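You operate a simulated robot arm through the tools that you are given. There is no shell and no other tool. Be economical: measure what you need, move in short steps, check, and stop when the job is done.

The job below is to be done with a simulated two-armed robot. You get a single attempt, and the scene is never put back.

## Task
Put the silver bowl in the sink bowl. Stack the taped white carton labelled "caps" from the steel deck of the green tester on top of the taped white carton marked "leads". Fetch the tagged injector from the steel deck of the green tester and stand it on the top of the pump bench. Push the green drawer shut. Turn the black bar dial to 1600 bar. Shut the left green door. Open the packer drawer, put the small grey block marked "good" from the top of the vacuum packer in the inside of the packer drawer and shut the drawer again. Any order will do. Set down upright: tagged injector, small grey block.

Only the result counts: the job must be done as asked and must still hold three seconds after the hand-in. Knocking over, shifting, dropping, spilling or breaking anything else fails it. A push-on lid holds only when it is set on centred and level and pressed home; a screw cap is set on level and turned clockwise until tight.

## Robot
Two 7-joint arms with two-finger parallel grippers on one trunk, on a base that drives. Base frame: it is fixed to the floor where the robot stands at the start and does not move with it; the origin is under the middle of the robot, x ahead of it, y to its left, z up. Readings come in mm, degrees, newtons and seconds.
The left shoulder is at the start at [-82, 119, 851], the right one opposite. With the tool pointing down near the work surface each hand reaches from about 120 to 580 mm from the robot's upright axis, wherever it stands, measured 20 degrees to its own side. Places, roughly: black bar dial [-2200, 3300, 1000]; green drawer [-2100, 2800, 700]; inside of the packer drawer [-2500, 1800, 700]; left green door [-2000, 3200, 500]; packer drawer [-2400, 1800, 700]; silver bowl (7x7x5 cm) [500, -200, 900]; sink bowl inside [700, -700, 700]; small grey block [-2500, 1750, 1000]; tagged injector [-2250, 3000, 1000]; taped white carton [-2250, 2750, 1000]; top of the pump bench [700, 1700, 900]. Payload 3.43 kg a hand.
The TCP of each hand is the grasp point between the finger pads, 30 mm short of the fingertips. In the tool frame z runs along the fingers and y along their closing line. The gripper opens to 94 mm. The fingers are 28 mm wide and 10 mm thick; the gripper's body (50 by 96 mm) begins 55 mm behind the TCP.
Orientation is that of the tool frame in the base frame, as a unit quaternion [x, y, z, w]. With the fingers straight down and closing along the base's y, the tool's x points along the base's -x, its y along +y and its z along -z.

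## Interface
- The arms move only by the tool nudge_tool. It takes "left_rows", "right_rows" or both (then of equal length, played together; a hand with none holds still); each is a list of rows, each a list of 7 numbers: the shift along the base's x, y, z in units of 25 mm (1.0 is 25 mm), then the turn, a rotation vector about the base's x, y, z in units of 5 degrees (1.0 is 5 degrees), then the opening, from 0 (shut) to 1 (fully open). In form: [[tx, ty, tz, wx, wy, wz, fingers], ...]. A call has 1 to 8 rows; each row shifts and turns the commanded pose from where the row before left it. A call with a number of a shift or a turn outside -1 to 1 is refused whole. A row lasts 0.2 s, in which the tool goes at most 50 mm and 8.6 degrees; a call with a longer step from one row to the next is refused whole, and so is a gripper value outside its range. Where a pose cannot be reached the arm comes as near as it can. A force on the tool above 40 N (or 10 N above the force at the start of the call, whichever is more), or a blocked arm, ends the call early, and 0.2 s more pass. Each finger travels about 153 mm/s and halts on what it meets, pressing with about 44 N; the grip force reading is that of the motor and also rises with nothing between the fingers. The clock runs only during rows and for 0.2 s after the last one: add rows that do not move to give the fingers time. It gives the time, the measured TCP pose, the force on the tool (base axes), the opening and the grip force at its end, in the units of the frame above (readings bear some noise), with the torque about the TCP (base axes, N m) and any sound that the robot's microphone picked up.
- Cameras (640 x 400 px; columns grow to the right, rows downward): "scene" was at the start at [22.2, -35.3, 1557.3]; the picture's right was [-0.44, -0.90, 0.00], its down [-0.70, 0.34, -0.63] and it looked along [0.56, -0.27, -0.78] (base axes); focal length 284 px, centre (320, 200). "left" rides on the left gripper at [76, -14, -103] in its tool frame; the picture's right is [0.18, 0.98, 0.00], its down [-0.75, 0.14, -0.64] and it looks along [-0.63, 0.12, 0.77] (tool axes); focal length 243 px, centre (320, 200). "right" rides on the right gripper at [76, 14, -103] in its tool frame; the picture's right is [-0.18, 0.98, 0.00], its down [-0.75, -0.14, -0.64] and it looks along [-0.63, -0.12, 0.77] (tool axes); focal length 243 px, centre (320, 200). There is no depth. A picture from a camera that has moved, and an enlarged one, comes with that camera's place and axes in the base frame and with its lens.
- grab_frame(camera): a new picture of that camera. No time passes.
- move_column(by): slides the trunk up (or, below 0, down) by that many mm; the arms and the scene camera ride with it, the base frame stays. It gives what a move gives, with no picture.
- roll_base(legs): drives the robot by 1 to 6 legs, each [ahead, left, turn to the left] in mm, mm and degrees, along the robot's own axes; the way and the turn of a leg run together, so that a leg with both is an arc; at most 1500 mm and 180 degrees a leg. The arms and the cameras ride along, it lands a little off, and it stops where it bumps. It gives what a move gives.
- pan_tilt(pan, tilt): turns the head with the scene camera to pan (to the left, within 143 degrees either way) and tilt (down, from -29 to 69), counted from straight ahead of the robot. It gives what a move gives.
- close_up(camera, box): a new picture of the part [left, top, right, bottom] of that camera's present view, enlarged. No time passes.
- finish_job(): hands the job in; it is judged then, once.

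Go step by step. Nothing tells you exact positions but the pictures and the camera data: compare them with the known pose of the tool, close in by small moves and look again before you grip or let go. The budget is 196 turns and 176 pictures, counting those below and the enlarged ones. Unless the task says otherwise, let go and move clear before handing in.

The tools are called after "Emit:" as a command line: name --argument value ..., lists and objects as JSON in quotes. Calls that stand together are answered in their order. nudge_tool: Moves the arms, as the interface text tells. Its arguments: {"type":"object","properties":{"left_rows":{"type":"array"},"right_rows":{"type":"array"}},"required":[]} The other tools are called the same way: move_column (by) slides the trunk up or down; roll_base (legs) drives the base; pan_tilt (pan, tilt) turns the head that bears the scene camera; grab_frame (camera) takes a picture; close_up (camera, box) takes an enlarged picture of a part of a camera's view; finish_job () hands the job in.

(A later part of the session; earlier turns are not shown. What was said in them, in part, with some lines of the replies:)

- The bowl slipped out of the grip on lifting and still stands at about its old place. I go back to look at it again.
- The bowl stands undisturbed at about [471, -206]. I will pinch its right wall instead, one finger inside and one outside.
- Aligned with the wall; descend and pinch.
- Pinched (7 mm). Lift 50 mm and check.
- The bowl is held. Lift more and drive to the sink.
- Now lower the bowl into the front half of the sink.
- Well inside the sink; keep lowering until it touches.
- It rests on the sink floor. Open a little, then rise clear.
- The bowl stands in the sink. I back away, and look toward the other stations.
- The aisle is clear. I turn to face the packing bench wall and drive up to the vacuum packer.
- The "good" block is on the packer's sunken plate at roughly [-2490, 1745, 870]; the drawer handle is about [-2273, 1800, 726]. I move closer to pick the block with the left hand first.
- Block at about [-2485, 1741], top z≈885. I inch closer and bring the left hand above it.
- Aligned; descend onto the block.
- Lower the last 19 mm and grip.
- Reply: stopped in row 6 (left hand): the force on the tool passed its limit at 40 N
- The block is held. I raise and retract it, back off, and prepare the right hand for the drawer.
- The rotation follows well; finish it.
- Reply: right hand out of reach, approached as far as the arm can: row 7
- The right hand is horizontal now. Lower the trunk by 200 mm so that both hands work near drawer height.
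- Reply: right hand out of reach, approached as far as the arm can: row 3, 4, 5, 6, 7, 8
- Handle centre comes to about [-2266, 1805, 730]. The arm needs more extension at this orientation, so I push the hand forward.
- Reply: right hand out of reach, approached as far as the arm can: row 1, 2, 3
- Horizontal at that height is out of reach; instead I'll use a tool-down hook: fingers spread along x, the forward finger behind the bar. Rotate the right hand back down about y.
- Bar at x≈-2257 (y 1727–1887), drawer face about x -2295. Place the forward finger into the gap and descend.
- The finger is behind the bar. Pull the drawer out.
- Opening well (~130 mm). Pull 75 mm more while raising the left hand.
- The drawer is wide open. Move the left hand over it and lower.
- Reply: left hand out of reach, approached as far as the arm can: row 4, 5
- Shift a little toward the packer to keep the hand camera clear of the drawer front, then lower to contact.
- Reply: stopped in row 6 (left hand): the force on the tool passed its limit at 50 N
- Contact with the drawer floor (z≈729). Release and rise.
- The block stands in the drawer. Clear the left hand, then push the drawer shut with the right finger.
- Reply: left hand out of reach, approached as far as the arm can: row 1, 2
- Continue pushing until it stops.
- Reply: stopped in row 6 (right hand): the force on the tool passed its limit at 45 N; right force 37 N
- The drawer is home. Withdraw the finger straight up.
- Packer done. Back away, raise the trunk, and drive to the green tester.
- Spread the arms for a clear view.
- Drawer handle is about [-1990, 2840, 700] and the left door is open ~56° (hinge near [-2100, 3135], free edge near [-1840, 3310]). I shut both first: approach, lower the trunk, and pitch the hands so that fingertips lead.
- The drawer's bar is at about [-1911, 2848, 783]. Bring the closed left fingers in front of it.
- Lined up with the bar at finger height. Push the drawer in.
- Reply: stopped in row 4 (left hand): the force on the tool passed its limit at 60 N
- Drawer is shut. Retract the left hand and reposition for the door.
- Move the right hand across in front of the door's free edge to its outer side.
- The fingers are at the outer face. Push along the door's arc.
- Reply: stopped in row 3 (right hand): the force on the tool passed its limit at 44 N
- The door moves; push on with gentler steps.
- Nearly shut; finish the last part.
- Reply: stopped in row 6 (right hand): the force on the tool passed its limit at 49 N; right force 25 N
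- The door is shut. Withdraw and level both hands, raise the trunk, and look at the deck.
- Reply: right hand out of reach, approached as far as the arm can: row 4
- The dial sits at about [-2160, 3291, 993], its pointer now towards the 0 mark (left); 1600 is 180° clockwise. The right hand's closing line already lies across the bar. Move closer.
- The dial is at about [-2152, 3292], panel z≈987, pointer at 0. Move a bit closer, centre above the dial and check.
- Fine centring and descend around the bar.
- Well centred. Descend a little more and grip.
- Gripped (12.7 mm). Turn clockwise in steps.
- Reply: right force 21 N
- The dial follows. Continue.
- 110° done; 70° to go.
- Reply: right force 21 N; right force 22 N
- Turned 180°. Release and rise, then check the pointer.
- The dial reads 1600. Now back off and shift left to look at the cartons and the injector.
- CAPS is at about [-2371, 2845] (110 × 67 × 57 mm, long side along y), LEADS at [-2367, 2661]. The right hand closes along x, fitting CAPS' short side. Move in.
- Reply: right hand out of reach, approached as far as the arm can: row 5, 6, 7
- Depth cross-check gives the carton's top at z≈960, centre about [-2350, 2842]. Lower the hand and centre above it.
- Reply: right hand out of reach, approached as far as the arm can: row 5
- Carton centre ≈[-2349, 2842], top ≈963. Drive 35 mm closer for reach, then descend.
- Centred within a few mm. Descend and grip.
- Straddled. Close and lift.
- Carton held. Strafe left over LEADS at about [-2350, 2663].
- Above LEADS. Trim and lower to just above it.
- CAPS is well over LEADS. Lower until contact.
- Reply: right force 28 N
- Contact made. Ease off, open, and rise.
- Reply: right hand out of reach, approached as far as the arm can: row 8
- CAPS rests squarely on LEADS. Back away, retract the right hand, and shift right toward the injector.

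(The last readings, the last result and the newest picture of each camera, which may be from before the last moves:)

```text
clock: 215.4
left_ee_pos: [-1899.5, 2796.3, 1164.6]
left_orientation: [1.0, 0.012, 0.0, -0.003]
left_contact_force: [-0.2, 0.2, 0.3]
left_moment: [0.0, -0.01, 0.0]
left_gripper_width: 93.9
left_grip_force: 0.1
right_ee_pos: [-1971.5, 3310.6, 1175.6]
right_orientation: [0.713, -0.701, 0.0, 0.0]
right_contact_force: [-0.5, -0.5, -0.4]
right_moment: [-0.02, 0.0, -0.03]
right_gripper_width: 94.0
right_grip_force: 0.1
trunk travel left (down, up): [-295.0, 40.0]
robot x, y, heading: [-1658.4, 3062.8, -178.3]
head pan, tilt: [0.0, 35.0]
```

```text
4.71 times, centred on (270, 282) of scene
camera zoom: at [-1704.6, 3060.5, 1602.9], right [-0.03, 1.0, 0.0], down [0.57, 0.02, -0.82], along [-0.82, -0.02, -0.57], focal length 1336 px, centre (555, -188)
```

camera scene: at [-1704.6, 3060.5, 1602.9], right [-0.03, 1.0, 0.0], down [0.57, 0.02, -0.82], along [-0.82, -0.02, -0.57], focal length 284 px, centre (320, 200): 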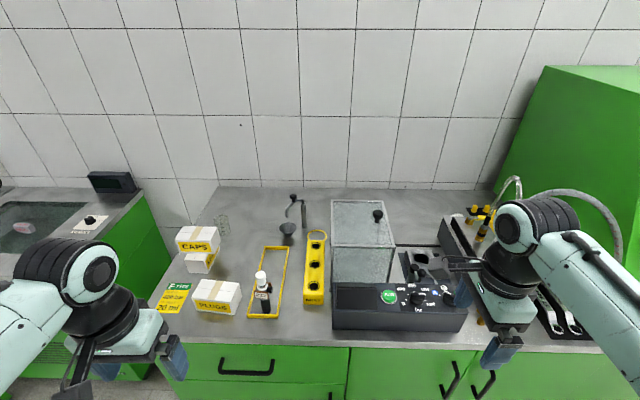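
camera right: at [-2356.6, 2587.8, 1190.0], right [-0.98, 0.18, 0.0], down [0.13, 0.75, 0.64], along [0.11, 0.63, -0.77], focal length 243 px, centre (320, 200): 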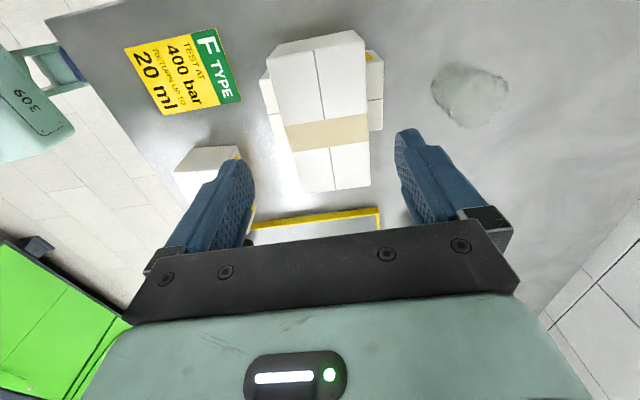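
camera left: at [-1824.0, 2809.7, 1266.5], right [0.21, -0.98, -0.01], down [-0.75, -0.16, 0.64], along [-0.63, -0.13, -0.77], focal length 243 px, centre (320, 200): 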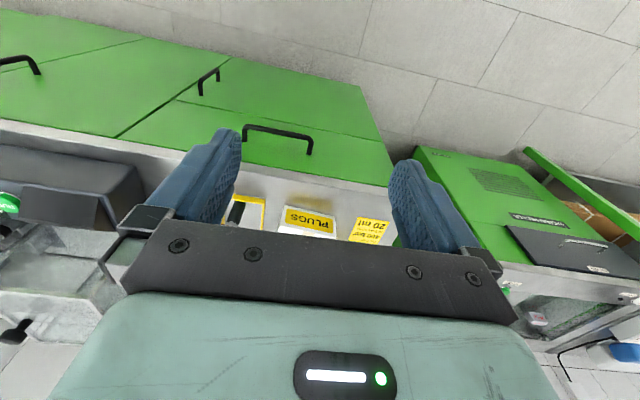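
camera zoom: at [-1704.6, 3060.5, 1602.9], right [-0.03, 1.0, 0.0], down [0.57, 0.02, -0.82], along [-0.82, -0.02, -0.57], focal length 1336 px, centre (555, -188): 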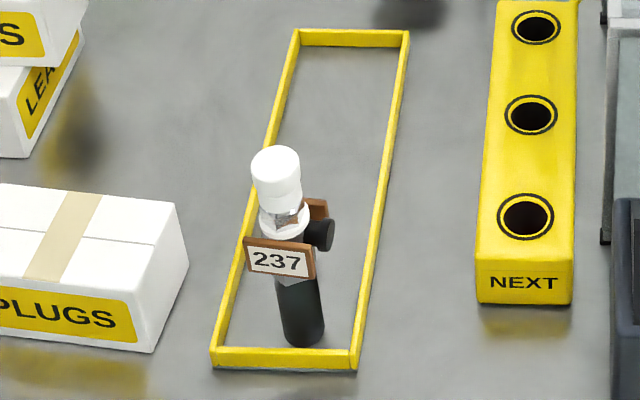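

The injector stands near [-2170, 2904], its white cap from z≈1019 to 1058. I'll take it by the cap with the left hand from above.

Emit:
roll_base --legs '[[80, 0, 0]]'

Emit:
nudge_tool --left_rows '[[-0.9, 0.6, -0.2, 0, 0, 0, 1], [-0.9, 0.6, -0.2, 0, 0, 0, 1], [-0.9, 0.6, -0.2, 0, 0, 0, 1], [-0.9, 0.6, -0.2, 0, 0, 0, 1], [-0.9, 0.6, -0.3, 0, 0, 0, 1], [-0.9, 0.6, -0.3, 0, 0, 0, 1], [-0.9, 0.6, -0.2, 0, 0, 0, 1], [-0.9, 0.1, -0.2, 0, 0, 0, 1]]'

Emit:
grab_frame --camera "left"

Emit:
close_up --camera "scene" --box '[200, 230, 340, 340]'

```text
clock: 216.5
left_ee_pos: [-1977.6, 2793.4, 1163.8]
left_orientation: [1.0, 0.012, 0.0, -0.003]
left_contact_force: [0.0, 0.0, -0.4]
left_moment: [-0.04, -0.01, -0.02]
left_gripper_width: 94.1
left_grip_force: 0.1
right_ee_pos: [-2049.7, 3309.0, 1175.3]
right_orientation: [0.714, -0.701, 0.0, -0.001]
right_contact_force: [-0.1, 0.2, -0.1]
right_moment: [0.0, -0.01, 0.02]
right_gripper_width: 93.8
right_grip_force: 0.0
trunk travel left (down, up): [-295.0, 40.0]
robot x, y, heading: [-1736.4, 3064.2, -178.5]
head pan, tilt: [0.0, 35.0]
```

```text
clock: 218.3
left_ee_pos: [-2157.7, 2901.4, 1121.7]
left_orientation: [1.0, 0.013, -0.001, -0.002]
left_contact_force: [0.5, -1.0, -0.1]
left_moment: [0.02, -0.02, 0.01]
left_gripper_width: 93.8
left_grip_force: 0.1
right_ee_pos: [-2051.1, 3308.9, 1176.6]
right_orientation: [0.713, -0.701, 0.001, 0.0]
right_contact_force: [-1.0, 0.3, 0.3]
right_moment: [0.03, -0.03, 0.01]
right_gripper_width: 94.2
right_grip_force: 0.0
trunk travel left (down, up): [-295.0, 40.0]
robot x, y, heading: [-1735.9, 3061.8, -178.3]
head pan, tilt: [0.0, 35.0]
```

```text
59 pictures are left
camera left: at [-2083.1, 2915.7, 1222.7], right [0.21, -0.98, 0.0], down [-0.75, -0.16, 0.64], along [-0.63, -0.13, -0.77], focal length 243 px, centre (320, 200)
```

left: 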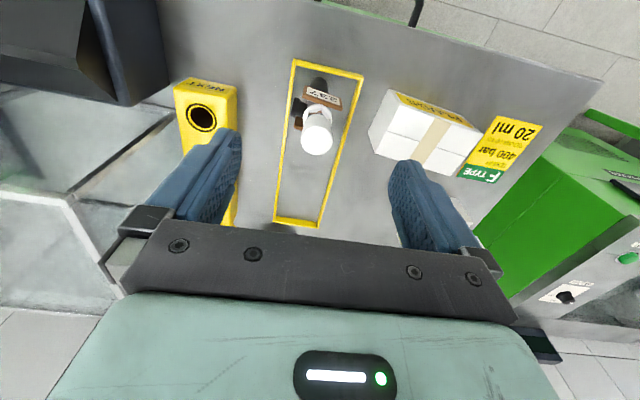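

```text
3.64 times, centred on (270, 285) of scene
camera zoom: at [-1784.6, 3058.2, 1602.9], right [-0.03, 1.0, 0.0], down [0.57, 0.02, -0.82], along [-0.82, -0.02, -0.57], focal length 1032 px, centre (502, -109)
```

zoom: 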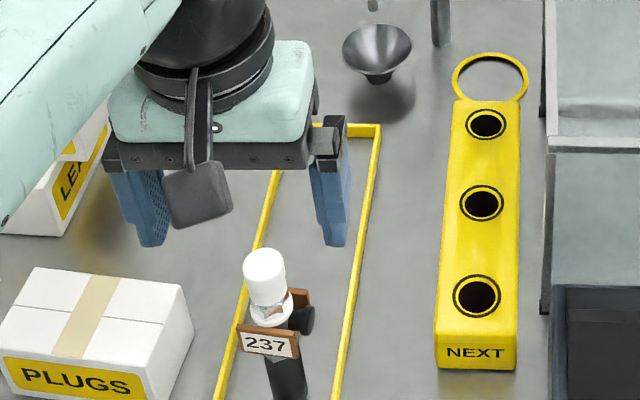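

Nearly centred already. Descend part way and look.

Emit:
nudge_tool --left_rows '[[-0.14, 0.06, -0.5, 0, 0, 0, 0.75], [0, 0, -0.7, 0, 0, 0, 0.75], [0, 0, 0, 0, 0, 0, 0.75]]'

Emit:
grab_frame --camera "left"

Emit:
close_up --camera "scene" --box '[200, 230, 340, 340]'

```text
clock: 219.1
left_ee_pos: [-2159.9, 2901.8, 1088.4]
left_orientation: [1.0, 0.013, -0.001, -0.002]
left_contact_force: [0.0, -0.3, 1.2]
left_moment: [0.0, 0.01, 0.0]
left_gripper_width: 70.3
left_grip_force: 0.1
right_ee_pos: [-2049.4, 3309.9, 1175.4]
right_orientation: [0.713, -0.701, 0.0, 0.0]
right_contact_force: [-0.1, 0.0, -0.2]
right_moment: [0.02, -0.01, -0.03]
right_gripper_width: 94.1
right_grip_force: 0.1
trunk travel left (down, up): [-295.0, 40.0]
robot x, y, heading: [-1737.1, 3061.4, -178.5]
head pan, tilt: [0.0, 35.0]
```

```text
57 pictures are left
camera left: at [-2086.4, 2916.9, 1191.0], right [0.21, -0.98, -0.01], down [-0.75, -0.16, 0.64], along [-0.63, -0.13, -0.77], focal length 243 px, centre (320, 200)
```

left: 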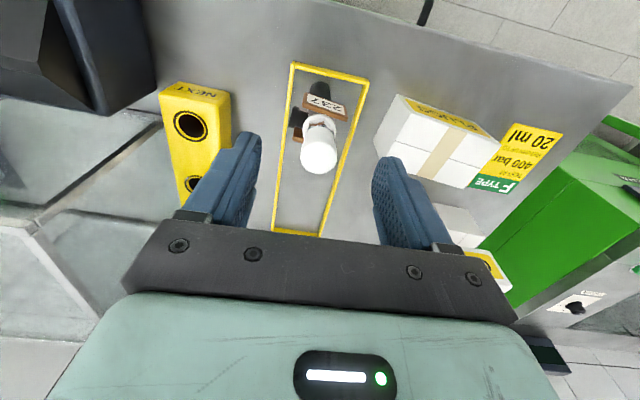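

```text
3.64 times, centred on (270, 285) of scene
camera zoom: at [-1783.8, 3058.3, 1602.9], right [-0.03, 1.0, 0.0], down [0.57, 0.02, -0.82], along [-0.82, -0.02, -0.57], focal length 1032 px, centre (502, -109)
```

zoom: 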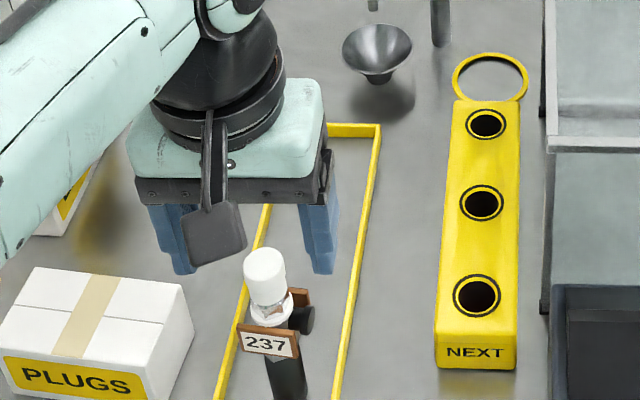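

Consistent. Descend to the cap and grip.

Emit:
nudge_tool --left_rows '[[-0.06, 0, -0.7, 0, 0, 0, 0.75], [0, 0, -0.7, 0, 0, 0, 0.75], [0, 0, 0, 0, 0, 0, 0.75], [0, 0, 0, 0, 0, 0, 0.4], [0, 0, 0, 0, 0, 0, 0.1], [0, 0, 0, 0, 0, 0, 0.1], [0, 0, 0, 0, 0, 0, 0.1]]'

Emit:
grab_frame --camera "left"

Emit:
close_up --camera "scene" --box '[200, 230, 340, 340]'

```text
clock: 220.7
left_ee_pos: [-2162.9, 2903.2, 1055.0]
left_orientation: [1.0, 0.013, -0.001, -0.003]
left_contact_force: [-0.1, 0.0, -1.8]
left_moment: [-0.07, -0.03, -0.02]
left_gripper_width: 22.0
left_grip_force: 43.8
right_ee_pos: [-2051.2, 3308.0, 1175.2]
right_orientation: [0.713, -0.701, 0.001, -0.001]
right_contact_force: [-1.1, -1.0, -0.6]
right_moment: [-0.01, -0.01, 0.0]
right_gripper_width: 93.8
right_grip_force: 0.2
trunk travel left (down, up): [-295.0, 40.0]
robot x, y, heading: [-1737.6, 3063.3, -178.3]
head pan, tilt: [0.0, 35.0]
```

```text
55 pictures are left
camera left: at [-2087.9, 2917.4, 1156.9], right [0.21, -0.98, 0.0], down [-0.75, -0.16, 0.64], along [-0.63, -0.13, -0.77], focal length 243 px, centre (320, 200)
```

left: 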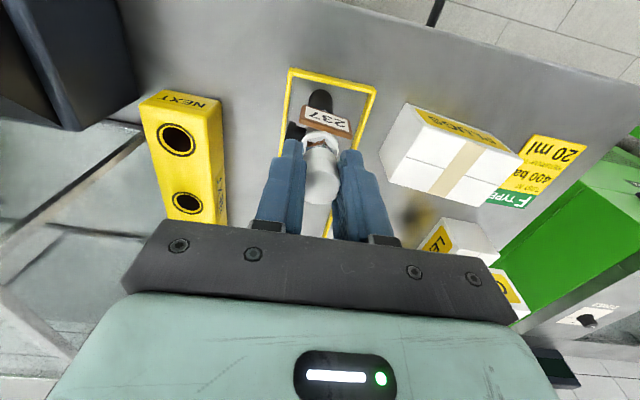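

```text
3.64 times, centred on (270, 285) of scene
camera zoom: at [-1783.9, 3058.1, 1602.8], right [-0.03, 1.0, 0.0], down [0.57, 0.02, -0.82], along [-0.82, -0.02, -0.57], focal length 1032 px, centre (502, -109)
```

zoom: 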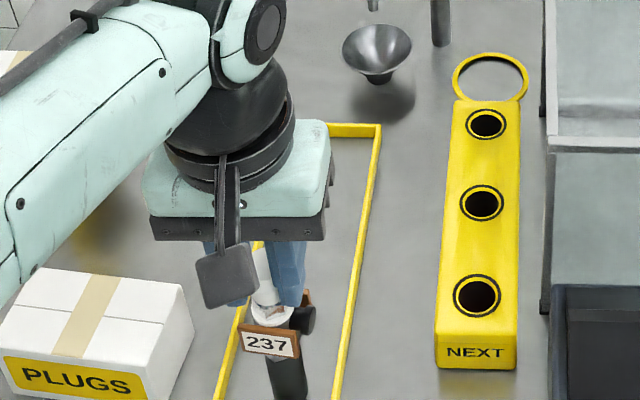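

Cap gripped (22 mm). Lift gently and check.

Emit:
nudge_tool --left_rows '[[0, 0, 0.3, 0, 0, 0, 0.1], [0, 0, 0.4, 0, 0, 0, 0.1], [0, 0, 0.4, 0, 0, 0, 0.1], [0, 0, 0.4, 0, 0, 0, 0.1], [0, 0, 0.4, 0, 0, 0, 0.1]]'

Emit:
grab_frame --camera "left"

Emit:
close_up --camera "scene" --box '[200, 230, 340, 340]'

```text
clock: 221.9
left_ee_pos: [-2163.0, 2903.5, 1102.4]
left_orientation: [1.0, 0.012, -0.001, -0.003]
left_contact_force: [0.2, -0.3, -2.7]
left_moment: [0.0, -0.05, -0.03]
left_gripper_width: 22.0
left_grip_force: 43.7
right_ee_pos: [-2050.1, 3309.4, 1174.8]
right_orientation: [0.713, -0.701, 0.0, 0.0]
right_contact_force: [1.1, -0.2, 0.3]
right_moment: [-0.01, 0.02, 0.0]
right_gripper_width: 94.2
right_grip_force: 0.1
trunk travel left (down, up): [-295.0, 40.0]
robot x, y, heading: [-1737.8, 3061.5, -178.3]
head pan, tilt: [0.0, 35.0]
```

```text
53 pictures are left
camera left: at [-2088.4, 2917.0, 1204.3], right [0.21, -0.98, -0.01], down [-0.75, -0.16, 0.64], along [-0.63, -0.13, -0.77], focal length 243 px, centre (320, 200)
```

left: 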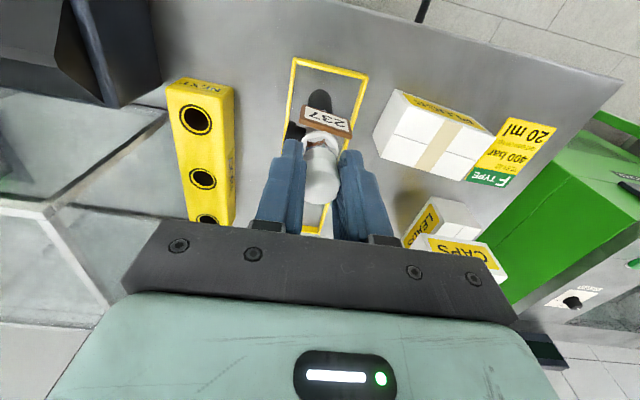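

```text
3.64 times, centred on (270, 285) of scene
camera zoom: at [-1784.0, 3058.2, 1602.8], right [-0.03, 1.0, 0.0], down [0.57, 0.02, -0.82], along [-0.82, -0.02, -0.57], focal length 1032 px, centre (502, -109)
```

zoom: 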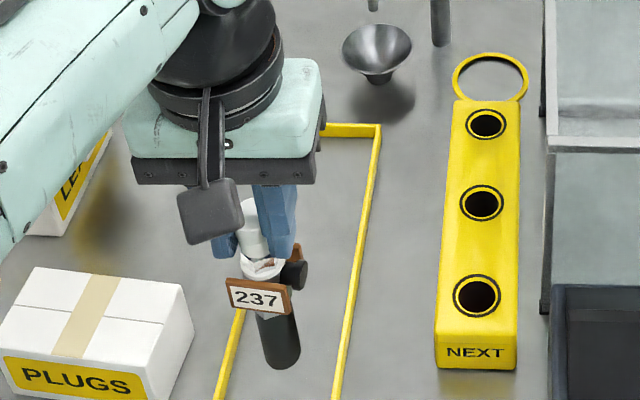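

The injector hangs upright in the grip. Raise and retract it, then drive to the pump bench on the other side.

Emit:
nudge_tool --left_rows '[[0, 0, 0.8, 0, 0, 0, 0.1], [0.5, 0, 0.8, 0, 0, 0, 0.1], [0.8, 0, 0, 0, 0, 0, 0.1], [0.8, 0, 0, 0, 0, 0, 0.1], [0.8, 0, 0, 0, 0, 0, 0.1]]'

Emit:
roll_base --legs '[[-580, 0, 0], [0, 0, 179], [0, -1450, 0]]'

Emit:
grab_frame --camera "scene"

Emit:
grab_frame --camera "left"

```text
clock: 223.1
left_ee_pos: [-2088.8, 2901.8, 1142.0]
left_orientation: [1.0, 0.012, -0.002, -0.002]
left_contact_force: [-1.0, 0.0, -2.5]
left_moment: [0.01, -0.01, -0.02]
left_gripper_width: 21.9
left_grip_force: 43.6
right_ee_pos: [-2048.6, 3308.8, 1176.7]
right_orientation: [0.713, -0.701, 0.0, 0.0]
right_contact_force: [0.0, 0.2, 0.2]
right_moment: [0.01, 0.02, 0.0]
right_gripper_width: 94.1
right_grip_force: 0.0
trunk travel left (down, up): [-295.0, 40.0]
robot x, y, heading: [-1736.3, 3061.0, -178.4]
head pan, tilt: [0.0, 35.0]
```

```text
clock: 246.2
left_ee_pos: [-725.2, 1807.3, 1142.2]
left_orientation: [-0.03, 1.0, -0.003, 0.001]
left_contact_force: [0.2, 0.8, -3.3]
left_moment: [-0.01, 0.04, -0.04]
left_gripper_width: 21.7
left_grip_force: 43.4
right_ee_pos: [-749.8, 1399.6, 1175.1]
right_orientation: [0.688, 0.726, 0.0, 0.0]
right_contact_force: [-0.8, -0.6, 0.3]
right_moment: [-0.03, -0.01, -0.03]
right_gripper_width: 93.9
right_grip_force: 0.1
trunk travel left (down, up): [-295.0, 40.0]
robot x, y, heading: [-1072.7, 1633.6, 3.7]
head pan, tilt: [0.0, 35.0]
```

```text
51 pictures are left
camera scene: at [-1028.9, 1635.9, 1602.9], right [0.06, -1.0, 0.0], down [-0.57, -0.04, -0.82], along [0.82, 0.05, -0.57], focal length 284 px, centre (320, 200)
```

scene: 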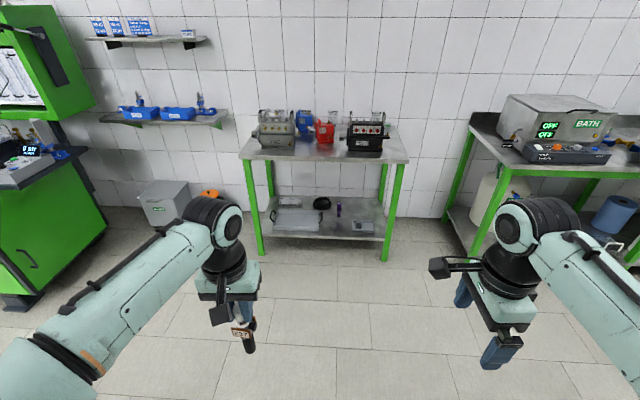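

```text
50 pictures are left
camera left: at [-802.5, 1787.2, 1243.4], right [-0.24, 0.97, -0.01], down [0.74, 0.19, 0.64], along [0.62, 0.15, -0.77], focal length 243 px, centre (320, 200)
```

left: 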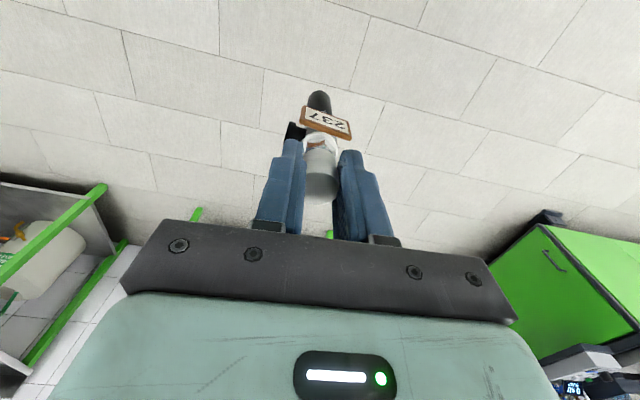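

Emit:
close_up --camera "scene" --box '[220, 90, 430, 260]'

```text
2.35 times, centred on (325, 175) of scene
camera zoom: at [-1028.9, 1635.9, 1602.9], right [0.06, -1.0, 0.0], down [-0.57, -0.04, -0.82], along [0.82, 0.05, -0.57], focal length 668 px, centre (308, 259)
```

zoom: 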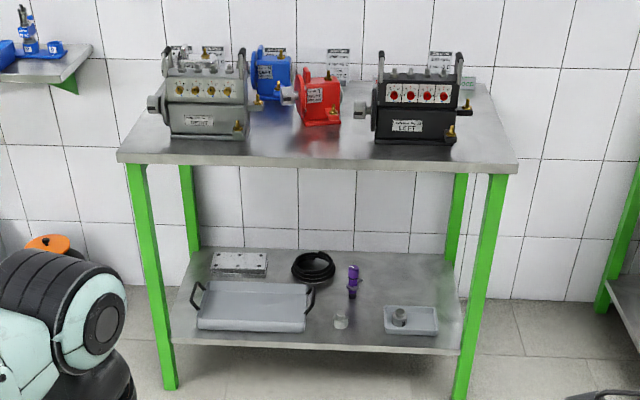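

The pump bench has a clear spot at the middle of its front, near [465, 1727]. Drive up to it.

Emit:
roll_base --legs '[[0, 0, -3.7], [920, -60, 0]]'

Emit:
grab_frame --camera "scene"

Emit:
grab_frame --camera "left"

```text
clock: 251.4
left_ee_pos: [186.3, 1729.4, 1140.9]
left_orientation: [-0.004, 1.0, -0.002, 0.001]
left_contact_force: [-0.6, -0.7, -2.9]
left_moment: [0.02, -0.02, -0.02]
left_gripper_width: 22.3
left_grip_force: 43.1
right_ee_pos: [139.7, 1324.3, 1176.0]
right_orientation: [0.708, 0.707, 0.0, -0.001]
right_contact_force: [0.5, 0.7, 0.0]
right_moment: [-0.02, -0.02, -0.02]
right_gripper_width: 93.9
right_grip_force: 0.1
trunk travel left (down, up): [-295.0, 40.0]
robot x, y, heading: [-168.8, 1579.3, 0.4]
head pan, tilt: [0.0, 35.0]
```

```text
48 pictures are left
camera scene: at [-125.7, 1576.0, 1602.8], right [0.01, -1.0, 0.0], down [-0.57, -0.01, -0.82], along [0.82, 0.01, -0.57], focal length 284 px, centre (320, 200)
```

scene: 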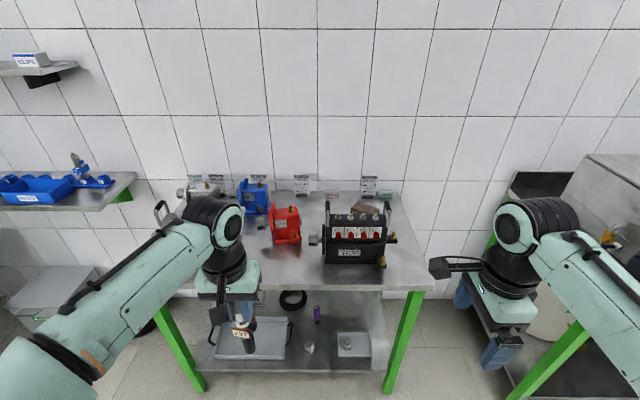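

```text
47 pictures are left
camera left: at [108.2, 1715.0, 1243.4], right [-0.19, 0.98, -0.01], down [0.75, 0.15, 0.64], along [0.63, 0.12, -0.77], focal length 243 px, centre (320, 200)
```

left: 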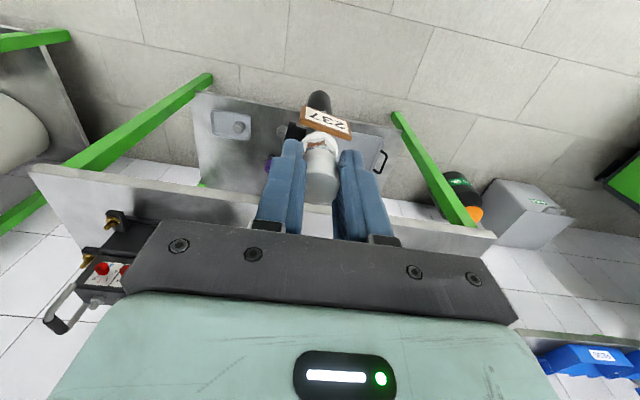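

Target about [490, 1720]. Drive 180 mm more, extend, and look before lowering.

Emit:
roll_base --legs '[[185, 0, 0]]'

Emit:
nudge_tool --left_rows '[[0.8, -0.1, 0, 0, 0, 0, 0.1], [0.8, -0.1, -0.2, 0, 0, 0, 0.1], [0.8, -0.1, -0.2, 0, 0, 0, 0.1], [0.8, -0.1, -0.3, 0, 0, 0, 0.1], [0.8, -0.1, -0.3, 0, 0, 0, 0.1], [0.7, 0, -0.3, 0, 0, 0, 0.1]]'

Emit:
grab_frame --camera "scene"

Emit:
grab_frame --camera "left"

```text
clock: 252.9
left_ee_pos: [369.0, 1732.1, 1141.2]
left_orientation: [-0.004, 1.0, -0.003, 0.001]
left_contact_force: [1.0, 0.3, -3.1]
left_moment: [-0.02, 0.02, 0.01]
left_gripper_width: 21.7
left_grip_force: 44.1
right_ee_pos: [320.7, 1325.6, 1174.8]
right_orientation: [0.707, 0.707, 0.0, -0.002]
right_contact_force: [0.5, -1.0, 0.8]
right_moment: [-0.01, 0.03, 0.0]
right_gripper_width: 94.1
right_grip_force: 0.0
trunk travel left (down, up): [-295.0, 40.0]
robot x, y, heading: [14.5, 1577.1, 0.3]
head pan, tilt: [0.0, 35.0]
```

```text
clock: 254.3
left_ee_pos: [485.7, 1720.6, 1109.7]
left_orientation: [-0.004, 1.0, -0.002, 0.001]
left_contact_force: [0.3, -0.3, -3.4]
left_moment: [0.03, 0.0, 0.03]
left_gripper_width: 22.0
left_grip_force: 44.1
right_ee_pos: [322.1, 1324.8, 1176.1]
right_orientation: [0.708, 0.707, -0.001, 0.0]
right_contact_force: [0.3, 0.8, 0.0]
right_moment: [0.0, 0.01, 0.02]
right_gripper_width: 93.9
right_grip_force: 0.0
trunk travel left (down, up): [-295.0, 40.0]
robot x, y, heading: [15.8, 1578.9, 0.3]
head pan, tilt: [0.0, 35.0]
```

```text
46 pictures are left
camera scene: at [56.7, 1577.6, 1602.8], right [0.01, -1.0, 0.0], down [-0.57, -0.01, -0.82], along [0.82, 0.01, -0.57], focal length 284 px, centre (320, 200)
```

scene: 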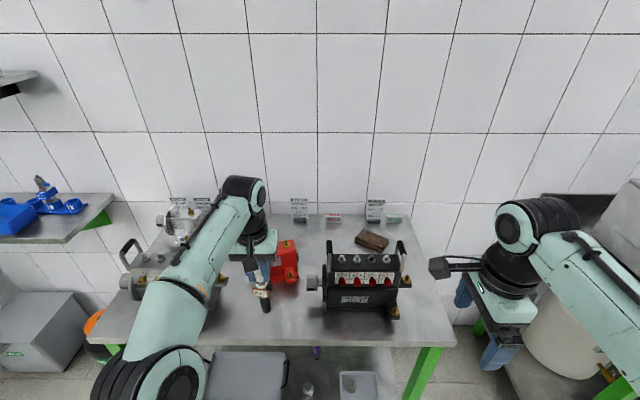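

```text
45 pictures are left
camera left: at [407.5, 1704.9, 1211.2], right [-0.19, 0.98, 0.0], down [0.75, 0.15, 0.64], along [0.63, 0.12, -0.77], focal length 243 px, centre (320, 200)
```

left: 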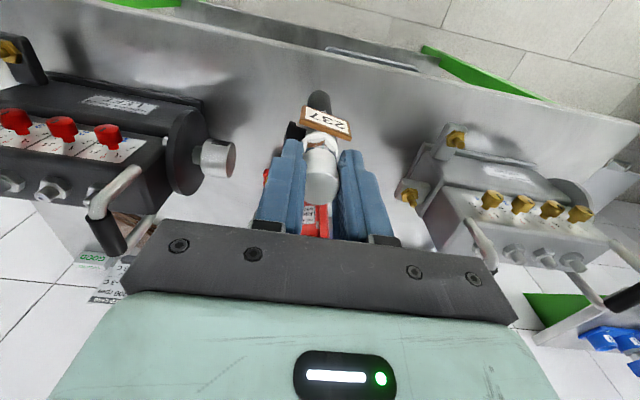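

Good free spot. Lower slowly.

Emit:
nudge_tool --left_rows '[[0, 0, -0.5, 0, 0, 0, 0.1], [0, 0, -0.5, 0, 0, 0, 0.1], [0, 0, -0.4, 0, 0, 0, 0.1], [0, 0, -0.2, 0, 0, 0, 0.1], [0, 0, -0.1, 0, 0, 0, 0.1], [0, 0, 0, 0, 0, 0, 0.1]]'

Emit:
close_up --camera "scene" --box '[200, 220, 340, 340]'

```text
clock: 255.7
left_ee_pos: [485.5, 1720.3, 1066.4]
left_orientation: [-0.003, 1.0, -0.003, 0.001]
left_contact_force: [0.0, 0.1, -2.6]
left_moment: [0.01, 0.05, 0.02]
left_gripper_width: 22.0
left_grip_force: 43.9
right_ee_pos: [321.3, 1325.7, 1176.4]
right_orientation: [0.708, 0.707, -0.001, 0.0]
right_contact_force: [0.4, -0.1, 0.2]
right_moment: [-0.01, 0.02, 0.02]
right_gripper_width: 94.1
right_grip_force: 0.0
trunk travel left (down, up): [-295.0, 40.0]
robot x, y, heading: [12.3, 1582.2, 0.5]
head pan, tilt: [0.0, 35.0]
```

```text
3.33 times, centred on (270, 280) of scene
camera zoom: at [56.0, 1577.7, 1602.9], right [0.01, -1.0, 0.0], down [-0.57, -0.01, -0.82], along [0.82, 0.01, -0.57], focal length 946 px, centre (487, -67)
```

zoom: 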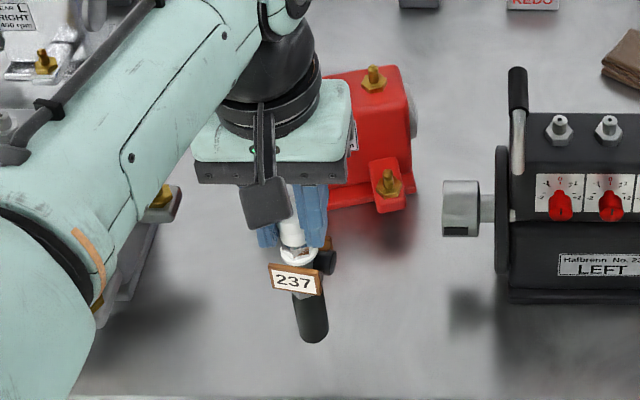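

Emit:
nudge_tool --left_rows '[[0, 0, -0.12, 0, 0, 0, 0.1], [0, 0, -0.12, 0, 0, 0, 0.1], [0, 0, -0.12, 0, 0, 0, 0.1], [0, 0, -0.1, 0, 0, 0, 0.1], [0, 0, 0, 0, 0, 0, 0.1]]'

Emit:
close_up --camera "scene" --box '[200, 220, 340, 340]'

```text
clock: 256.9
left_ee_pos: [484.9, 1720.0, 1055.5]
left_orientation: [-0.004, 1.0, -0.002, 0.0]
left_contact_force: [0.9, -0.6, -2.9]
left_moment: [0.03, 0.04, -0.01]
left_gripper_width: 21.7
left_grip_force: 44.2
right_ee_pos: [322.2, 1326.6, 1175.1]
right_orientation: [0.708, 0.707, -0.001, -0.001]
right_contact_force: [-0.4, 0.0, 0.3]
right_moment: [-0.01, 0.05, 0.03]
right_gripper_width: 93.9
right_grip_force: 0.1
trunk travel left (down, up): [-295.0, 40.0]
robot x, y, heading: [11.0, 1581.0, 0.5]
head pan, tilt: [0.0, 35.0]
```

```text
3.33 times, centred on (270, 280) of scene
camera zoom: at [56.0, 1577.7, 1602.8], right [0.01, -1.0, 0.0], down [-0.57, -0.01, -0.82], along [0.82, 0.01, -0.57], focal length 946 px, centre (487, -67)
```

zoom: 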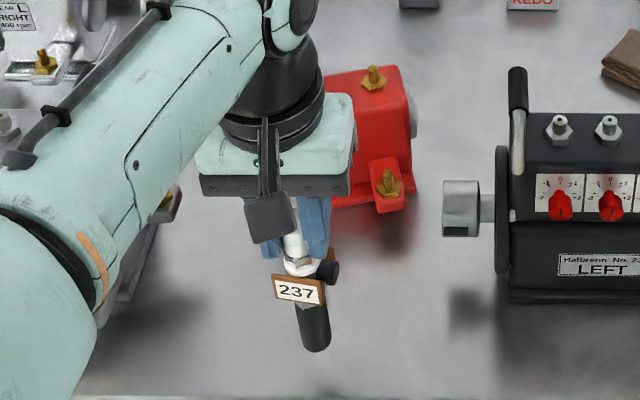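

Emit:
nudge_tool --left_rows '[[0, 0, -0.12, 0, 0, 0, 0.1], [0, 0, -0.12, 0, 0, 0, 0.1], [0, 0, -0.12, 0, 0, 0, 0.1], [0, 0, -0.12, 0, 0, 0, 0.1], [0, 0, 0, 0, 0, 0, 0.1]]'

Emit:
close_up --camera "scene" --box '[200, 220, 340, 340]'

```text
clock: 258.1
left_ee_pos: [486.6, 1721.2, 1042.4]
left_orientation: [-0.004, 1.0, -0.003, 0.001]
left_contact_force: [0.3, 1.0, -2.3]
left_moment: [0.02, 0.04, -0.02]
left_gripper_width: 21.9
left_grip_force: 43.9
right_ee_pos: [320.4, 1326.6, 1176.2]
right_orientation: [0.708, 0.706, 0.0, 0.0]
right_contact_force: [0.6, 0.2, -0.4]
right_moment: [0.02, -0.03, 0.0]
right_gripper_width: 94.3
right_grip_force: 0.0
trunk travel left (down, up): [-295.0, 40.0]
robot x, y, heading: [16.8, 1577.0, 0.7]
head pan, tilt: [0.0, 35.0]
```

```text
3.33 times, centred on (270, 280) of scene
camera zoom: at [56.0, 1577.7, 1602.8], right [0.01, -1.0, 0.0], down [-0.57, -0.01, -0.82], along [0.82, 0.01, -0.57], focal length 946 px, centre (487, -67)
```

zoom: 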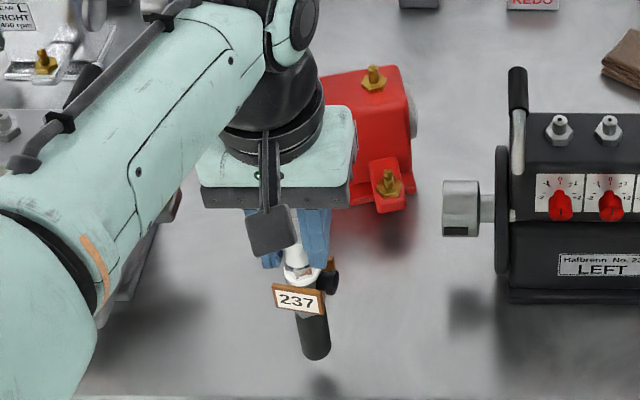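

Emit:
nudge_tool --left_rows '[[0, 0, -0.1, 0, 0, 0, 0.1], [0, 0, -0.1, 0, 0, 0, 0.1], [0, 0, -0.1, 0, 0, 0, 0.1], [0, 0, -0.1, 0, 0, 0, 0.1], [0, 0, 0, 0, 0, 0, 0.1]]'

Emit:
close_up --camera "scene" --box '[200, 220, 340, 340]'

```text
clock: 259.3
left_ee_pos: [486.2, 1721.3, 1032.3]
left_orientation: [-0.003, 1.0, -0.003, 0.001]
left_contact_force: [-0.6, 0.5, -2.8]
left_moment: [0.0, 0.04, 0.0]
left_gripper_width: 21.9
left_grip_force: 43.7
right_ee_pos: [320.8, 1324.9, 1176.2]
right_orientation: [0.708, 0.706, -0.001, -0.001]
right_contact_force: [0.0, 0.2, 0.0]
right_moment: [0.01, -0.01, -0.04]
right_gripper_width: 94.2
right_grip_force: 0.2
trunk travel left (down, up): [-295.0, 40.0]
robot x, y, heading: [13.8, 1578.1, 0.4]
head pan, tilt: [0.0, 35.0]
```

```text
3.33 times, centred on (270, 280) of scene
camera zoom: at [56.0, 1577.7, 1602.8], right [0.01, -1.0, 0.0], down [-0.57, -0.01, -0.82], along [0.82, 0.01, -0.57], focal length 946 px, centre (487, -67)
```

zoom: 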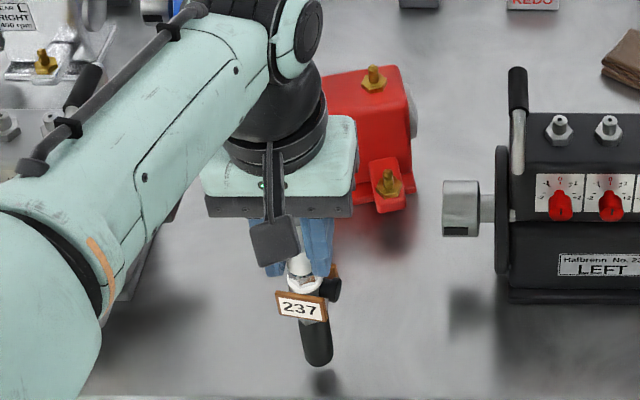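

Still a few mm up; shift 30 mm further from the bench edge, then continue down to contact.

Emit:
nudge_tool --left_rows '[[0.6, 0, 0.1, 0, 0, 0, 0.1], [0.6, 0, 0, 0, 0, 0, 0.1], [0, 0, -0.1, 0, 0, 0, 0.1], [0, 0, -0.1, 0, 0, 0, 0.1], [0, 0, -0.1, 0, 0, 0, 0.1], [0, 0, -0.08, 0, 0, 0, 0.1], [0, 0, 0, 0, 0, 0, 0.1]]'

Emit:
close_up --camera "scene" --box '[200, 220, 340, 340]'

```text
clock: 260.9
left_ee_pos: [515.5, 1720.3, 1025.8]
left_orientation: [-0.003, 1.0, -0.003, 0.001]
left_contact_force: [0.7, 0.2, -3.5]
left_moment: [0.02, 0.0, -0.01]
left_gripper_width: 21.8
left_grip_force: 44.0
right_ee_pos: [321.0, 1326.1, 1175.3]
right_orientation: [0.708, 0.706, 0.0, 0.0]
right_contact_force: [0.5, 0.4, -0.2]
right_moment: [-0.01, 0.0, 0.0]
right_gripper_width: 93.9
right_grip_force: 0.0
trunk travel left (down, up): [-295.0, 40.0]
robot x, y, heading: [13.7, 1579.2, 0.4]
head pan, tilt: [0.0, 35.0]
```

```text
3.33 times, centred on (270, 280) of scene
camera zoom: at [56.0, 1577.7, 1602.8], right [0.01, -1.0, 0.0], down [-0.57, -0.01, -0.82], along [0.82, 0.01, -0.57], focal length 946 px, centre (487, -67)
```

zoom: 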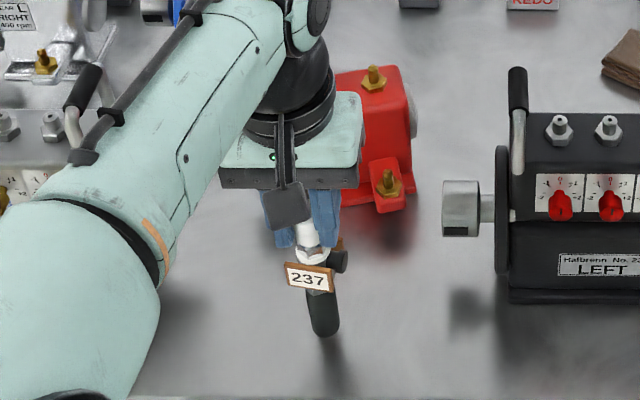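

Emit:
nudge_tool --left_rows '[[0, 0, -0.08, 0, 0, 0, 0.1], [0, 0, -0.08, 0, 0, 0, 0.1], [0, 0, 0, 0, 0, 0, 0.1]]'

Emit:
nudge_tool --left_rows '[[0, 0, -0.08, 0, 0, 0, 0.1], [0, 0, -0.08, 0, 0, 0, 0.1], [0, 0, 0, 0, 0, 0, 0.1]]'

Emit:
close_up --camera "scene" --box '[200, 220, 340, 340]'

```text
clock: 261.7
left_ee_pos: [514.5, 1720.7, 1022.2]
left_orientation: [-0.003, 1.0, -0.003, 0.0]
left_contact_force: [-0.8, 0.1, -2.4]
left_moment: [0.02, 0.02, -0.01]
left_gripper_width: 22.1
left_grip_force: 44.1
right_ee_pos: [321.2, 1326.1, 1174.8]
right_orientation: [0.707, 0.707, 0.0, -0.001]
right_contact_force: [-0.6, 0.0, -0.1]
right_moment: [-0.01, 0.0, 0.01]
right_gripper_width: 94.1
right_grip_force: 0.1
trunk travel left (down, up): [-295.0, 40.0]
robot x, y, heading: [14.5, 1580.3, 0.2]
head pan, tilt: [0.0, 35.0]
```

```text
clock: 262.5
left_ee_pos: [514.7, 1720.5, 1017.0]
left_orientation: [-0.004, 1.0, -0.002, 0.001]
left_contact_force: [-0.2, -0.4, -3.6]
left_moment: [0.0, 0.03, 0.02]
left_gripper_width: 21.9
left_grip_force: 44.5
right_ee_pos: [320.1, 1325.6, 1175.4]
right_orientation: [0.708, 0.706, 0.0, -0.001]
right_contact_force: [-0.6, -0.2, -0.1]
right_moment: [-0.02, -0.01, -0.02]
right_gripper_width: 93.9
right_grip_force: 0.1
trunk travel left (down, up): [-295.0, 40.0]
robot x, y, heading: [16.2, 1576.6, 0.4]
head pan, tilt: [0.0, 35.0]
```

```text
3.33 times, centred on (270, 280) of scene
camera zoom: at [56.0, 1577.7, 1602.8], right [0.01, -1.0, 0.0], down [-0.57, -0.01, -0.82], along [0.82, 0.01, -0.57], focal length 946 px, centre (487, -67)
```

zoom: 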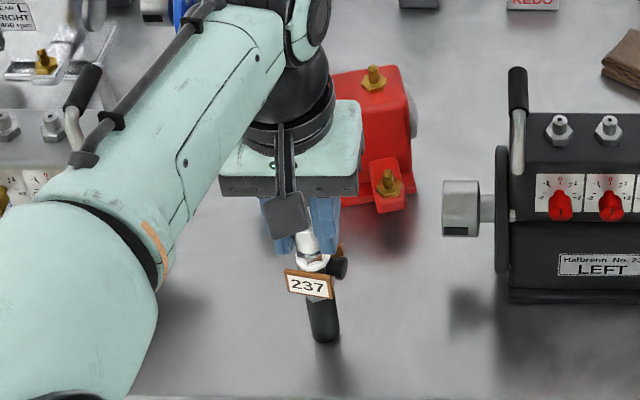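

Emit:
nudge_tool --left_rows '[[0, 0, -0.08, 0, 0, 0, 0.1], [0, 0, -0.08, 0, 0, 0, 0.1], [0, 0, 0, 0, 0, 0, 0.1]]'

Emit:
nudge_tool --left_rows '[[0, 0, -0.08, 0, 0, 0, 0.1], [0, 0, -0.08, 0, 0, 0, 0.1], [0, 0, 0, 0, 0, 0, 0.1]]'

Emit:
close_up --camera "scene" --box '[200, 220, 340, 340]'

```text
clock: 263.3
left_ee_pos: [515.0, 1720.3, 1013.1]
left_orientation: [-0.004, 1.0, -0.002, 0.0]
left_contact_force: [0.3, 0.1, -3.0]
left_moment: [-0.02, 0.02, 0.0]
left_gripper_width: 21.8
left_grip_force: 43.8
right_ee_pos: [321.2, 1325.5, 1176.0]
right_orientation: [0.708, 0.706, -0.001, 0.0]
right_contact_force: [-0.3, 0.1, -0.6]
right_moment: [-0.02, -0.02, -0.01]
right_gripper_width: 94.0
right_grip_force: 0.1
trunk travel left (down, up): [-295.0, 40.0]
robot x, y, heading: [16.3, 1581.7, 0.5]
head pan, tilt: [0.0, 35.0]
```

```text
clock: 264.1
left_ee_pos: [513.3, 1720.3, 1012.9]
left_orientation: [-0.004, 1.0, -0.003, 0.004]
left_contact_force: [0.5, 0.8, 15.9]
left_moment: [0.02, -0.08, -0.04]
left_gripper_width: 22.0
left_grip_force: 43.9
right_ee_pos: [320.7, 1325.6, 1175.6]
right_orientation: [0.708, 0.706, 0.0, 0.0]
right_contact_force: [-0.5, 0.1, 0.6]
right_moment: [-0.03, -0.03, 0.0]
right_gripper_width: 93.8
right_grip_force: 0.1
trunk travel left (down, up): [-295.0, 40.0]
robot x, y, heading: [16.0, 1575.8, 0.5]
head pan, tilt: [0.0, 35.0]
heard: snap
```

```text
3.33 times, centred on (270, 280) of scene
camera zoom: at [54.5, 1577.3, 1603.1], right [0.01, -1.0, 0.0], down [-0.57, -0.01, -0.82], along [0.82, 0.01, -0.57], focal length 946 px, centre (487, -67)
```

zoom: 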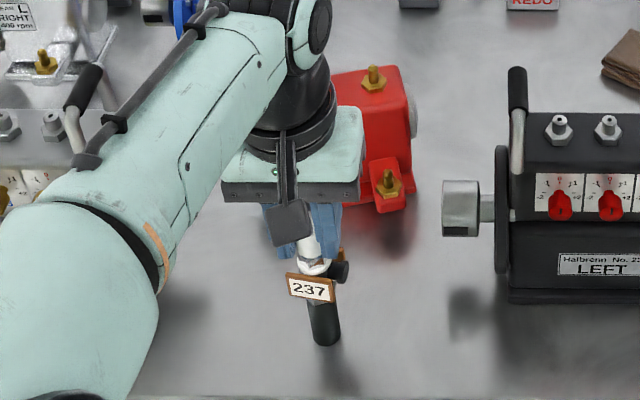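

Contact made (a click was heard, perhaps the cap seating). Look closely before letting go.

Emit:
close_up --camera "scene" --box '[250, 280, 330, 330]'

Emit:
close_up --camera "left" --box '[240, 60, 400, 240]'

```text
8.00 times, centred on (290, 305) of scene
camera zoom: at [54.5, 1577.3, 1603.1], right [0.01, -1.0, 0.0], down [-0.57, -0.01, -0.82], along [0.82, 0.01, -0.57], focal length 2271 px, centre (560, -640)
```

zoom: 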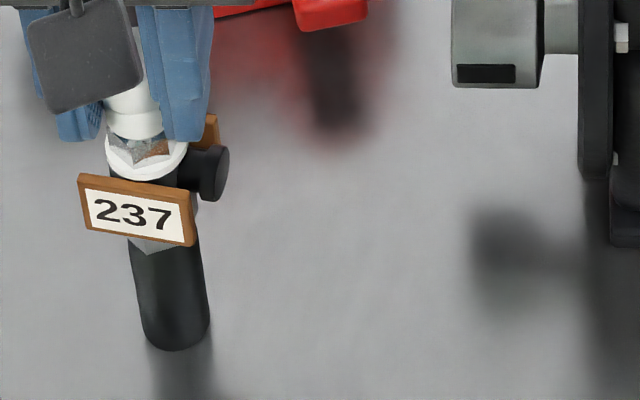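

```text
2.22 times, centred on (320, 150) of left
camera zoom: at [436.2, 1704.1, 1114.0], right [-0.19, 0.98, -0.01], down [0.75, 0.15, 0.65], along [0.64, 0.12, -0.76], focal length 539 px, centre (320, 311)
```

zoom: 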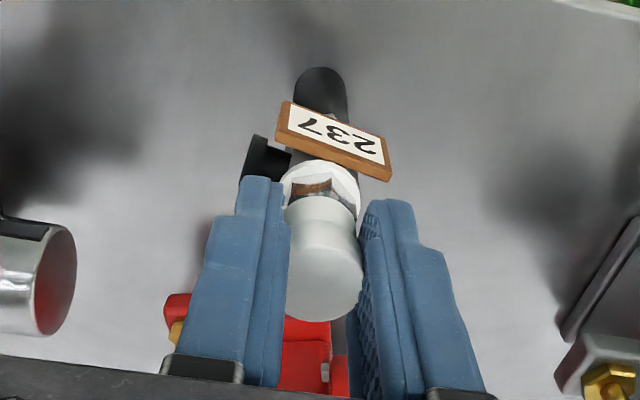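

It looks whole and upright on the bench. Unload, open, and rise straight up.

Emit:
nudge_tool --left_rows '[[0, 0, 0.12, 0, 0, 0, 0.1], [0, 0, 0, 0, 0, 0, 0.35], [0, 0, 0, 0, 0, 0, 0.6], [0, 0, 0, 0, 0, 0, 0.6], [0, 0, 0, 0, 0, 0, 0.6]]'

Emit:
close_up --camera "left" --box '[240, 60, 400, 240]'

```text
clock: 265.3
left_ee_pos: [517.2, 1719.1, 1012.8]
left_orientation: [-0.004, 1.0, -0.002, 0.001]
left_contact_force: [-0.8, 0.2, -0.1]
left_moment: [-0.01, 0.02, 0.01]
left_gripper_width: 56.4
left_grip_force: 0.1
right_ee_pos: [321.2, 1326.1, 1176.1]
right_orientation: [0.707, 0.707, 0.0, 0.0]
right_contact_force: [0.3, 0.4, 0.4]
right_moment: [0.0, -0.03, 0.02]
right_gripper_width: 94.2
right_grip_force: 0.1
trunk travel left (down, up): [-295.0, 40.0]
robot x, y, heading: [13.3, 1579.5, 0.4]
head pan, tilt: [0.0, 35.0]
```

```text
2.22 times, centred on (320, 150) of left
camera zoom: at [437.2, 1704.7, 1114.9], right [-0.19, 0.98, 0.0], down [0.75, 0.15, 0.64], along [0.63, 0.12, -0.77], focal length 539 px, centre (320, 311)
```

zoom: 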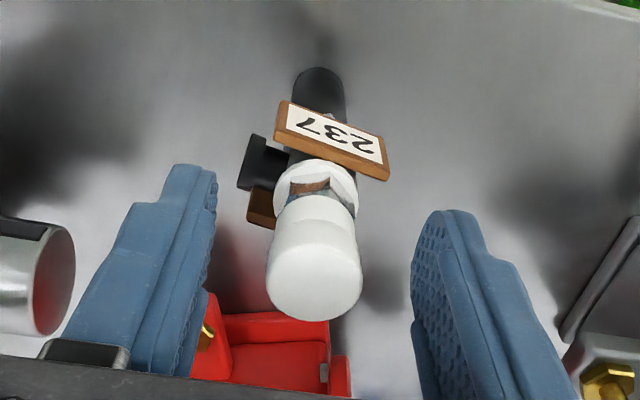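

It stands by itself. Rise clear and back away.

Emit:
nudge_tool --left_rows '[[0, 0, 0.6, 0, 0, 0, 0.6], [0, 0, 1, 0, 0, 0, 0.6], [0, 0, 1, 0, 0, 0, 0.6], [0, 0, 1, 0, 0, 0, 0.6], [-0.5, 0, 1, 0, 0, 0, 0.6], [-1, 0, 0.5, 0, 0, 0, 0.6], [-1, 0, 0, 0, 0, 0, 0.6], [-1, 0, 0, 0, 0, 0, 0.6]]'

Emit:
roll_base --legs '[[-300, 0, 0]]'

Emit:
close_up --camera "scene" --box '[200, 150, 440, 300]'

```text
clock: 267.1
left_ee_pos: [428.1, 1718.7, 1141.9]
left_orientation: [-0.003, 1.0, -0.003, 0.002]
left_contact_force: [0.3, -0.3, 0.2]
left_moment: [-0.01, -0.02, -0.01]
left_gripper_width: 56.7
left_grip_force: 0.1
right_ee_pos: [319.7, 1326.8, 1176.5]
right_orientation: [0.708, 0.706, 0.0, 0.0]
right_contact_force: [-0.1, -0.3, -0.3]
right_moment: [-0.02, -0.03, 0.0]
right_gripper_width: 94.1
right_grip_force: 0.1
trunk travel left (down, up): [-295.0, 40.0]
robot x, y, heading: [14.3, 1582.1, 0.4]
head pan, tilt: [0.0, 35.0]
```

```text
clock: 269.2
left_ee_pos: [132.3, 1716.4, 1140.6]
left_orientation: [-0.004, 1.0, -0.003, 0.001]
left_contact_force: [-0.3, 0.5, -0.9]
left_moment: [0.03, -0.02, -0.03]
left_gripper_width: 56.6
left_grip_force: 0.0
right_ee_pos: [24.3, 1323.1, 1176.2]
right_orientation: [0.708, 0.706, 0.0, 0.001]
right_contact_force: [0.3, -0.4, 0.7]
right_moment: [-0.01, 0.01, 0.0]
right_gripper_width: 93.8
right_grip_force: 0.0
trunk travel left (down, up): [-295.0, 40.0]
robot x, y, heading: [-280.9, 1576.4, 0.6]
head pan, tilt: [0.0, 35.0]
```

```text
2.67 times, centred on (320, 225) of scene
camera zoom: at [-240.2, 1574.9, 1602.9], right [0.01, -1.0, 0.0], down [-0.57, -0.01, -0.82], along [0.82, 0.01, -0.57], focal length 757 px, centre (320, 133)
```

zoom: 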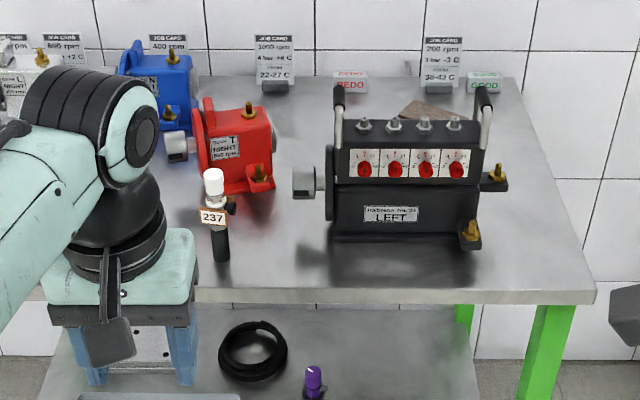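

The injector stands on the bench top. A final look back at the tester and packer before handing in.

Emit:
roll_base --legs '[[-400, 0, 0], [0, 0, 160]]'

Emit:
pan_tilt --pan 0 --tilt 18

Emit:
close_up --camera "scene" --box '[40, 110, 360, 310]'

Emit:
close_up --camera "scene" --box '[300, 110, 600, 310]'

```text
clock: 278.2
left_ee_pos: [-1116.2, 1590.0, 1141.4]
left_orientation: [0.984, -0.176, 0.0, -0.003]
left_contact_force: [0.0, -0.4, 0.9]
left_moment: [0.01, -0.01, -0.02]
left_gripper_width: 56.6
left_grip_force: 0.1
right_ee_pos: [-877.7, 1919.0, 1175.8]
right_orientation: [-0.569, 0.822, -0.001, 0.001]
right_contact_force: [-0.4, -0.1, -0.2]
right_moment: [0.0, 0.0, 0.0]
right_gripper_width: 94.4
right_grip_force: 0.0
trunk travel left (down, up): [-295.0, 40.0]
robot x, y, heading: [-681.5, 1574.6, 159.8]
head pan, tilt: [0.0, 35.0]
```

```text
clock: 279.0
left_ee_pos: [-1117.8, 1589.6, 1141.4]
left_orientation: [0.984, -0.177, 0.0, -0.003]
left_contact_force: [-0.1, -0.2, -0.1]
left_moment: [0.0, -0.01, -0.01]
left_gripper_width: 56.4
left_grip_force: 0.1
right_ee_pos: [-877.7, 1918.3, 1176.1]
right_orientation: [-0.568, 0.823, -0.001, 0.001]
right_contact_force: [0.4, -0.1, -0.3]
right_moment: [0.03, -0.05, -0.01]
right_gripper_width: 94.3
right_grip_force: 0.0
trunk travel left (down, up): [-295.0, 40.0]
robot x, y, heading: [-678.3, 1571.9, 159.8]
head pan, tilt: [0.0, 18.0]
```

```text
2.00 times, centred on (200, 210) of scene
camera zoom: at [-727.7, 1588.6, 1629.9], right [0.34, 0.94, 0.0], down [0.29, -0.11, -0.95], along [-0.89, 0.33, -0.31], focal length 568 px, centre (560, 180)
```

zoom: 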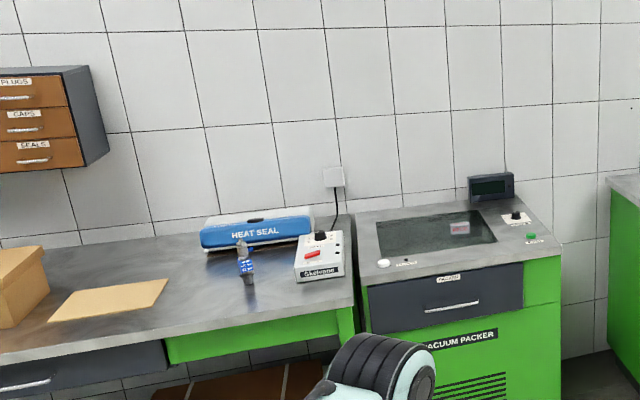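

```text
2.00 times, centred on (450, 210) of scene
camera zoom: at [-727.7, 1588.6, 1629.9], right [0.34, 0.94, 0.0], down [0.29, -0.11, -0.95], along [-0.89, 0.33, -0.31], focal length 568 px, centre (60, 180)
```

zoom: 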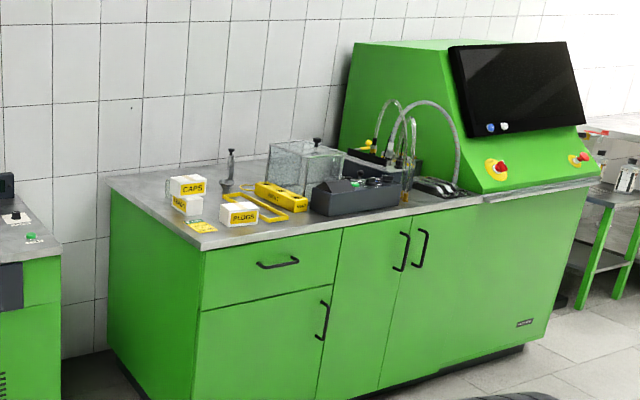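

The tester's drawer and door and the packer drawer look shut, and CAPS is on LEADS. The bowl, the block, the dial and the injector were each checked when set. I hand in.

Emit:
finish_job

```text
The job is handed in.
```

I finished all seven parts of the job and handed it in. I checked each part with the cameras when I did it, but I don't have the judge's result yet.

- **Silver bowl:** it is upright in the sink. It slipped out of my first grip as I lifted, but stayed standing where it was on the bench.
- **"Caps" carton:** it is stacked crosswise on the "leads" carton, and still was in my last look before handing in.
- **Tagged injector:** it stands upright on the pump bench top. I heard a snap as it touched down. It looked intact and stood on its own, but I don't know what made the sound.
- **Green drawer and left green door:** both are shut.
- **Black bar dial:** it points at 1600 bar.
- **Small grey "good" block:** it is inside the packer drawer, set down upright, and the drawer is shut again.
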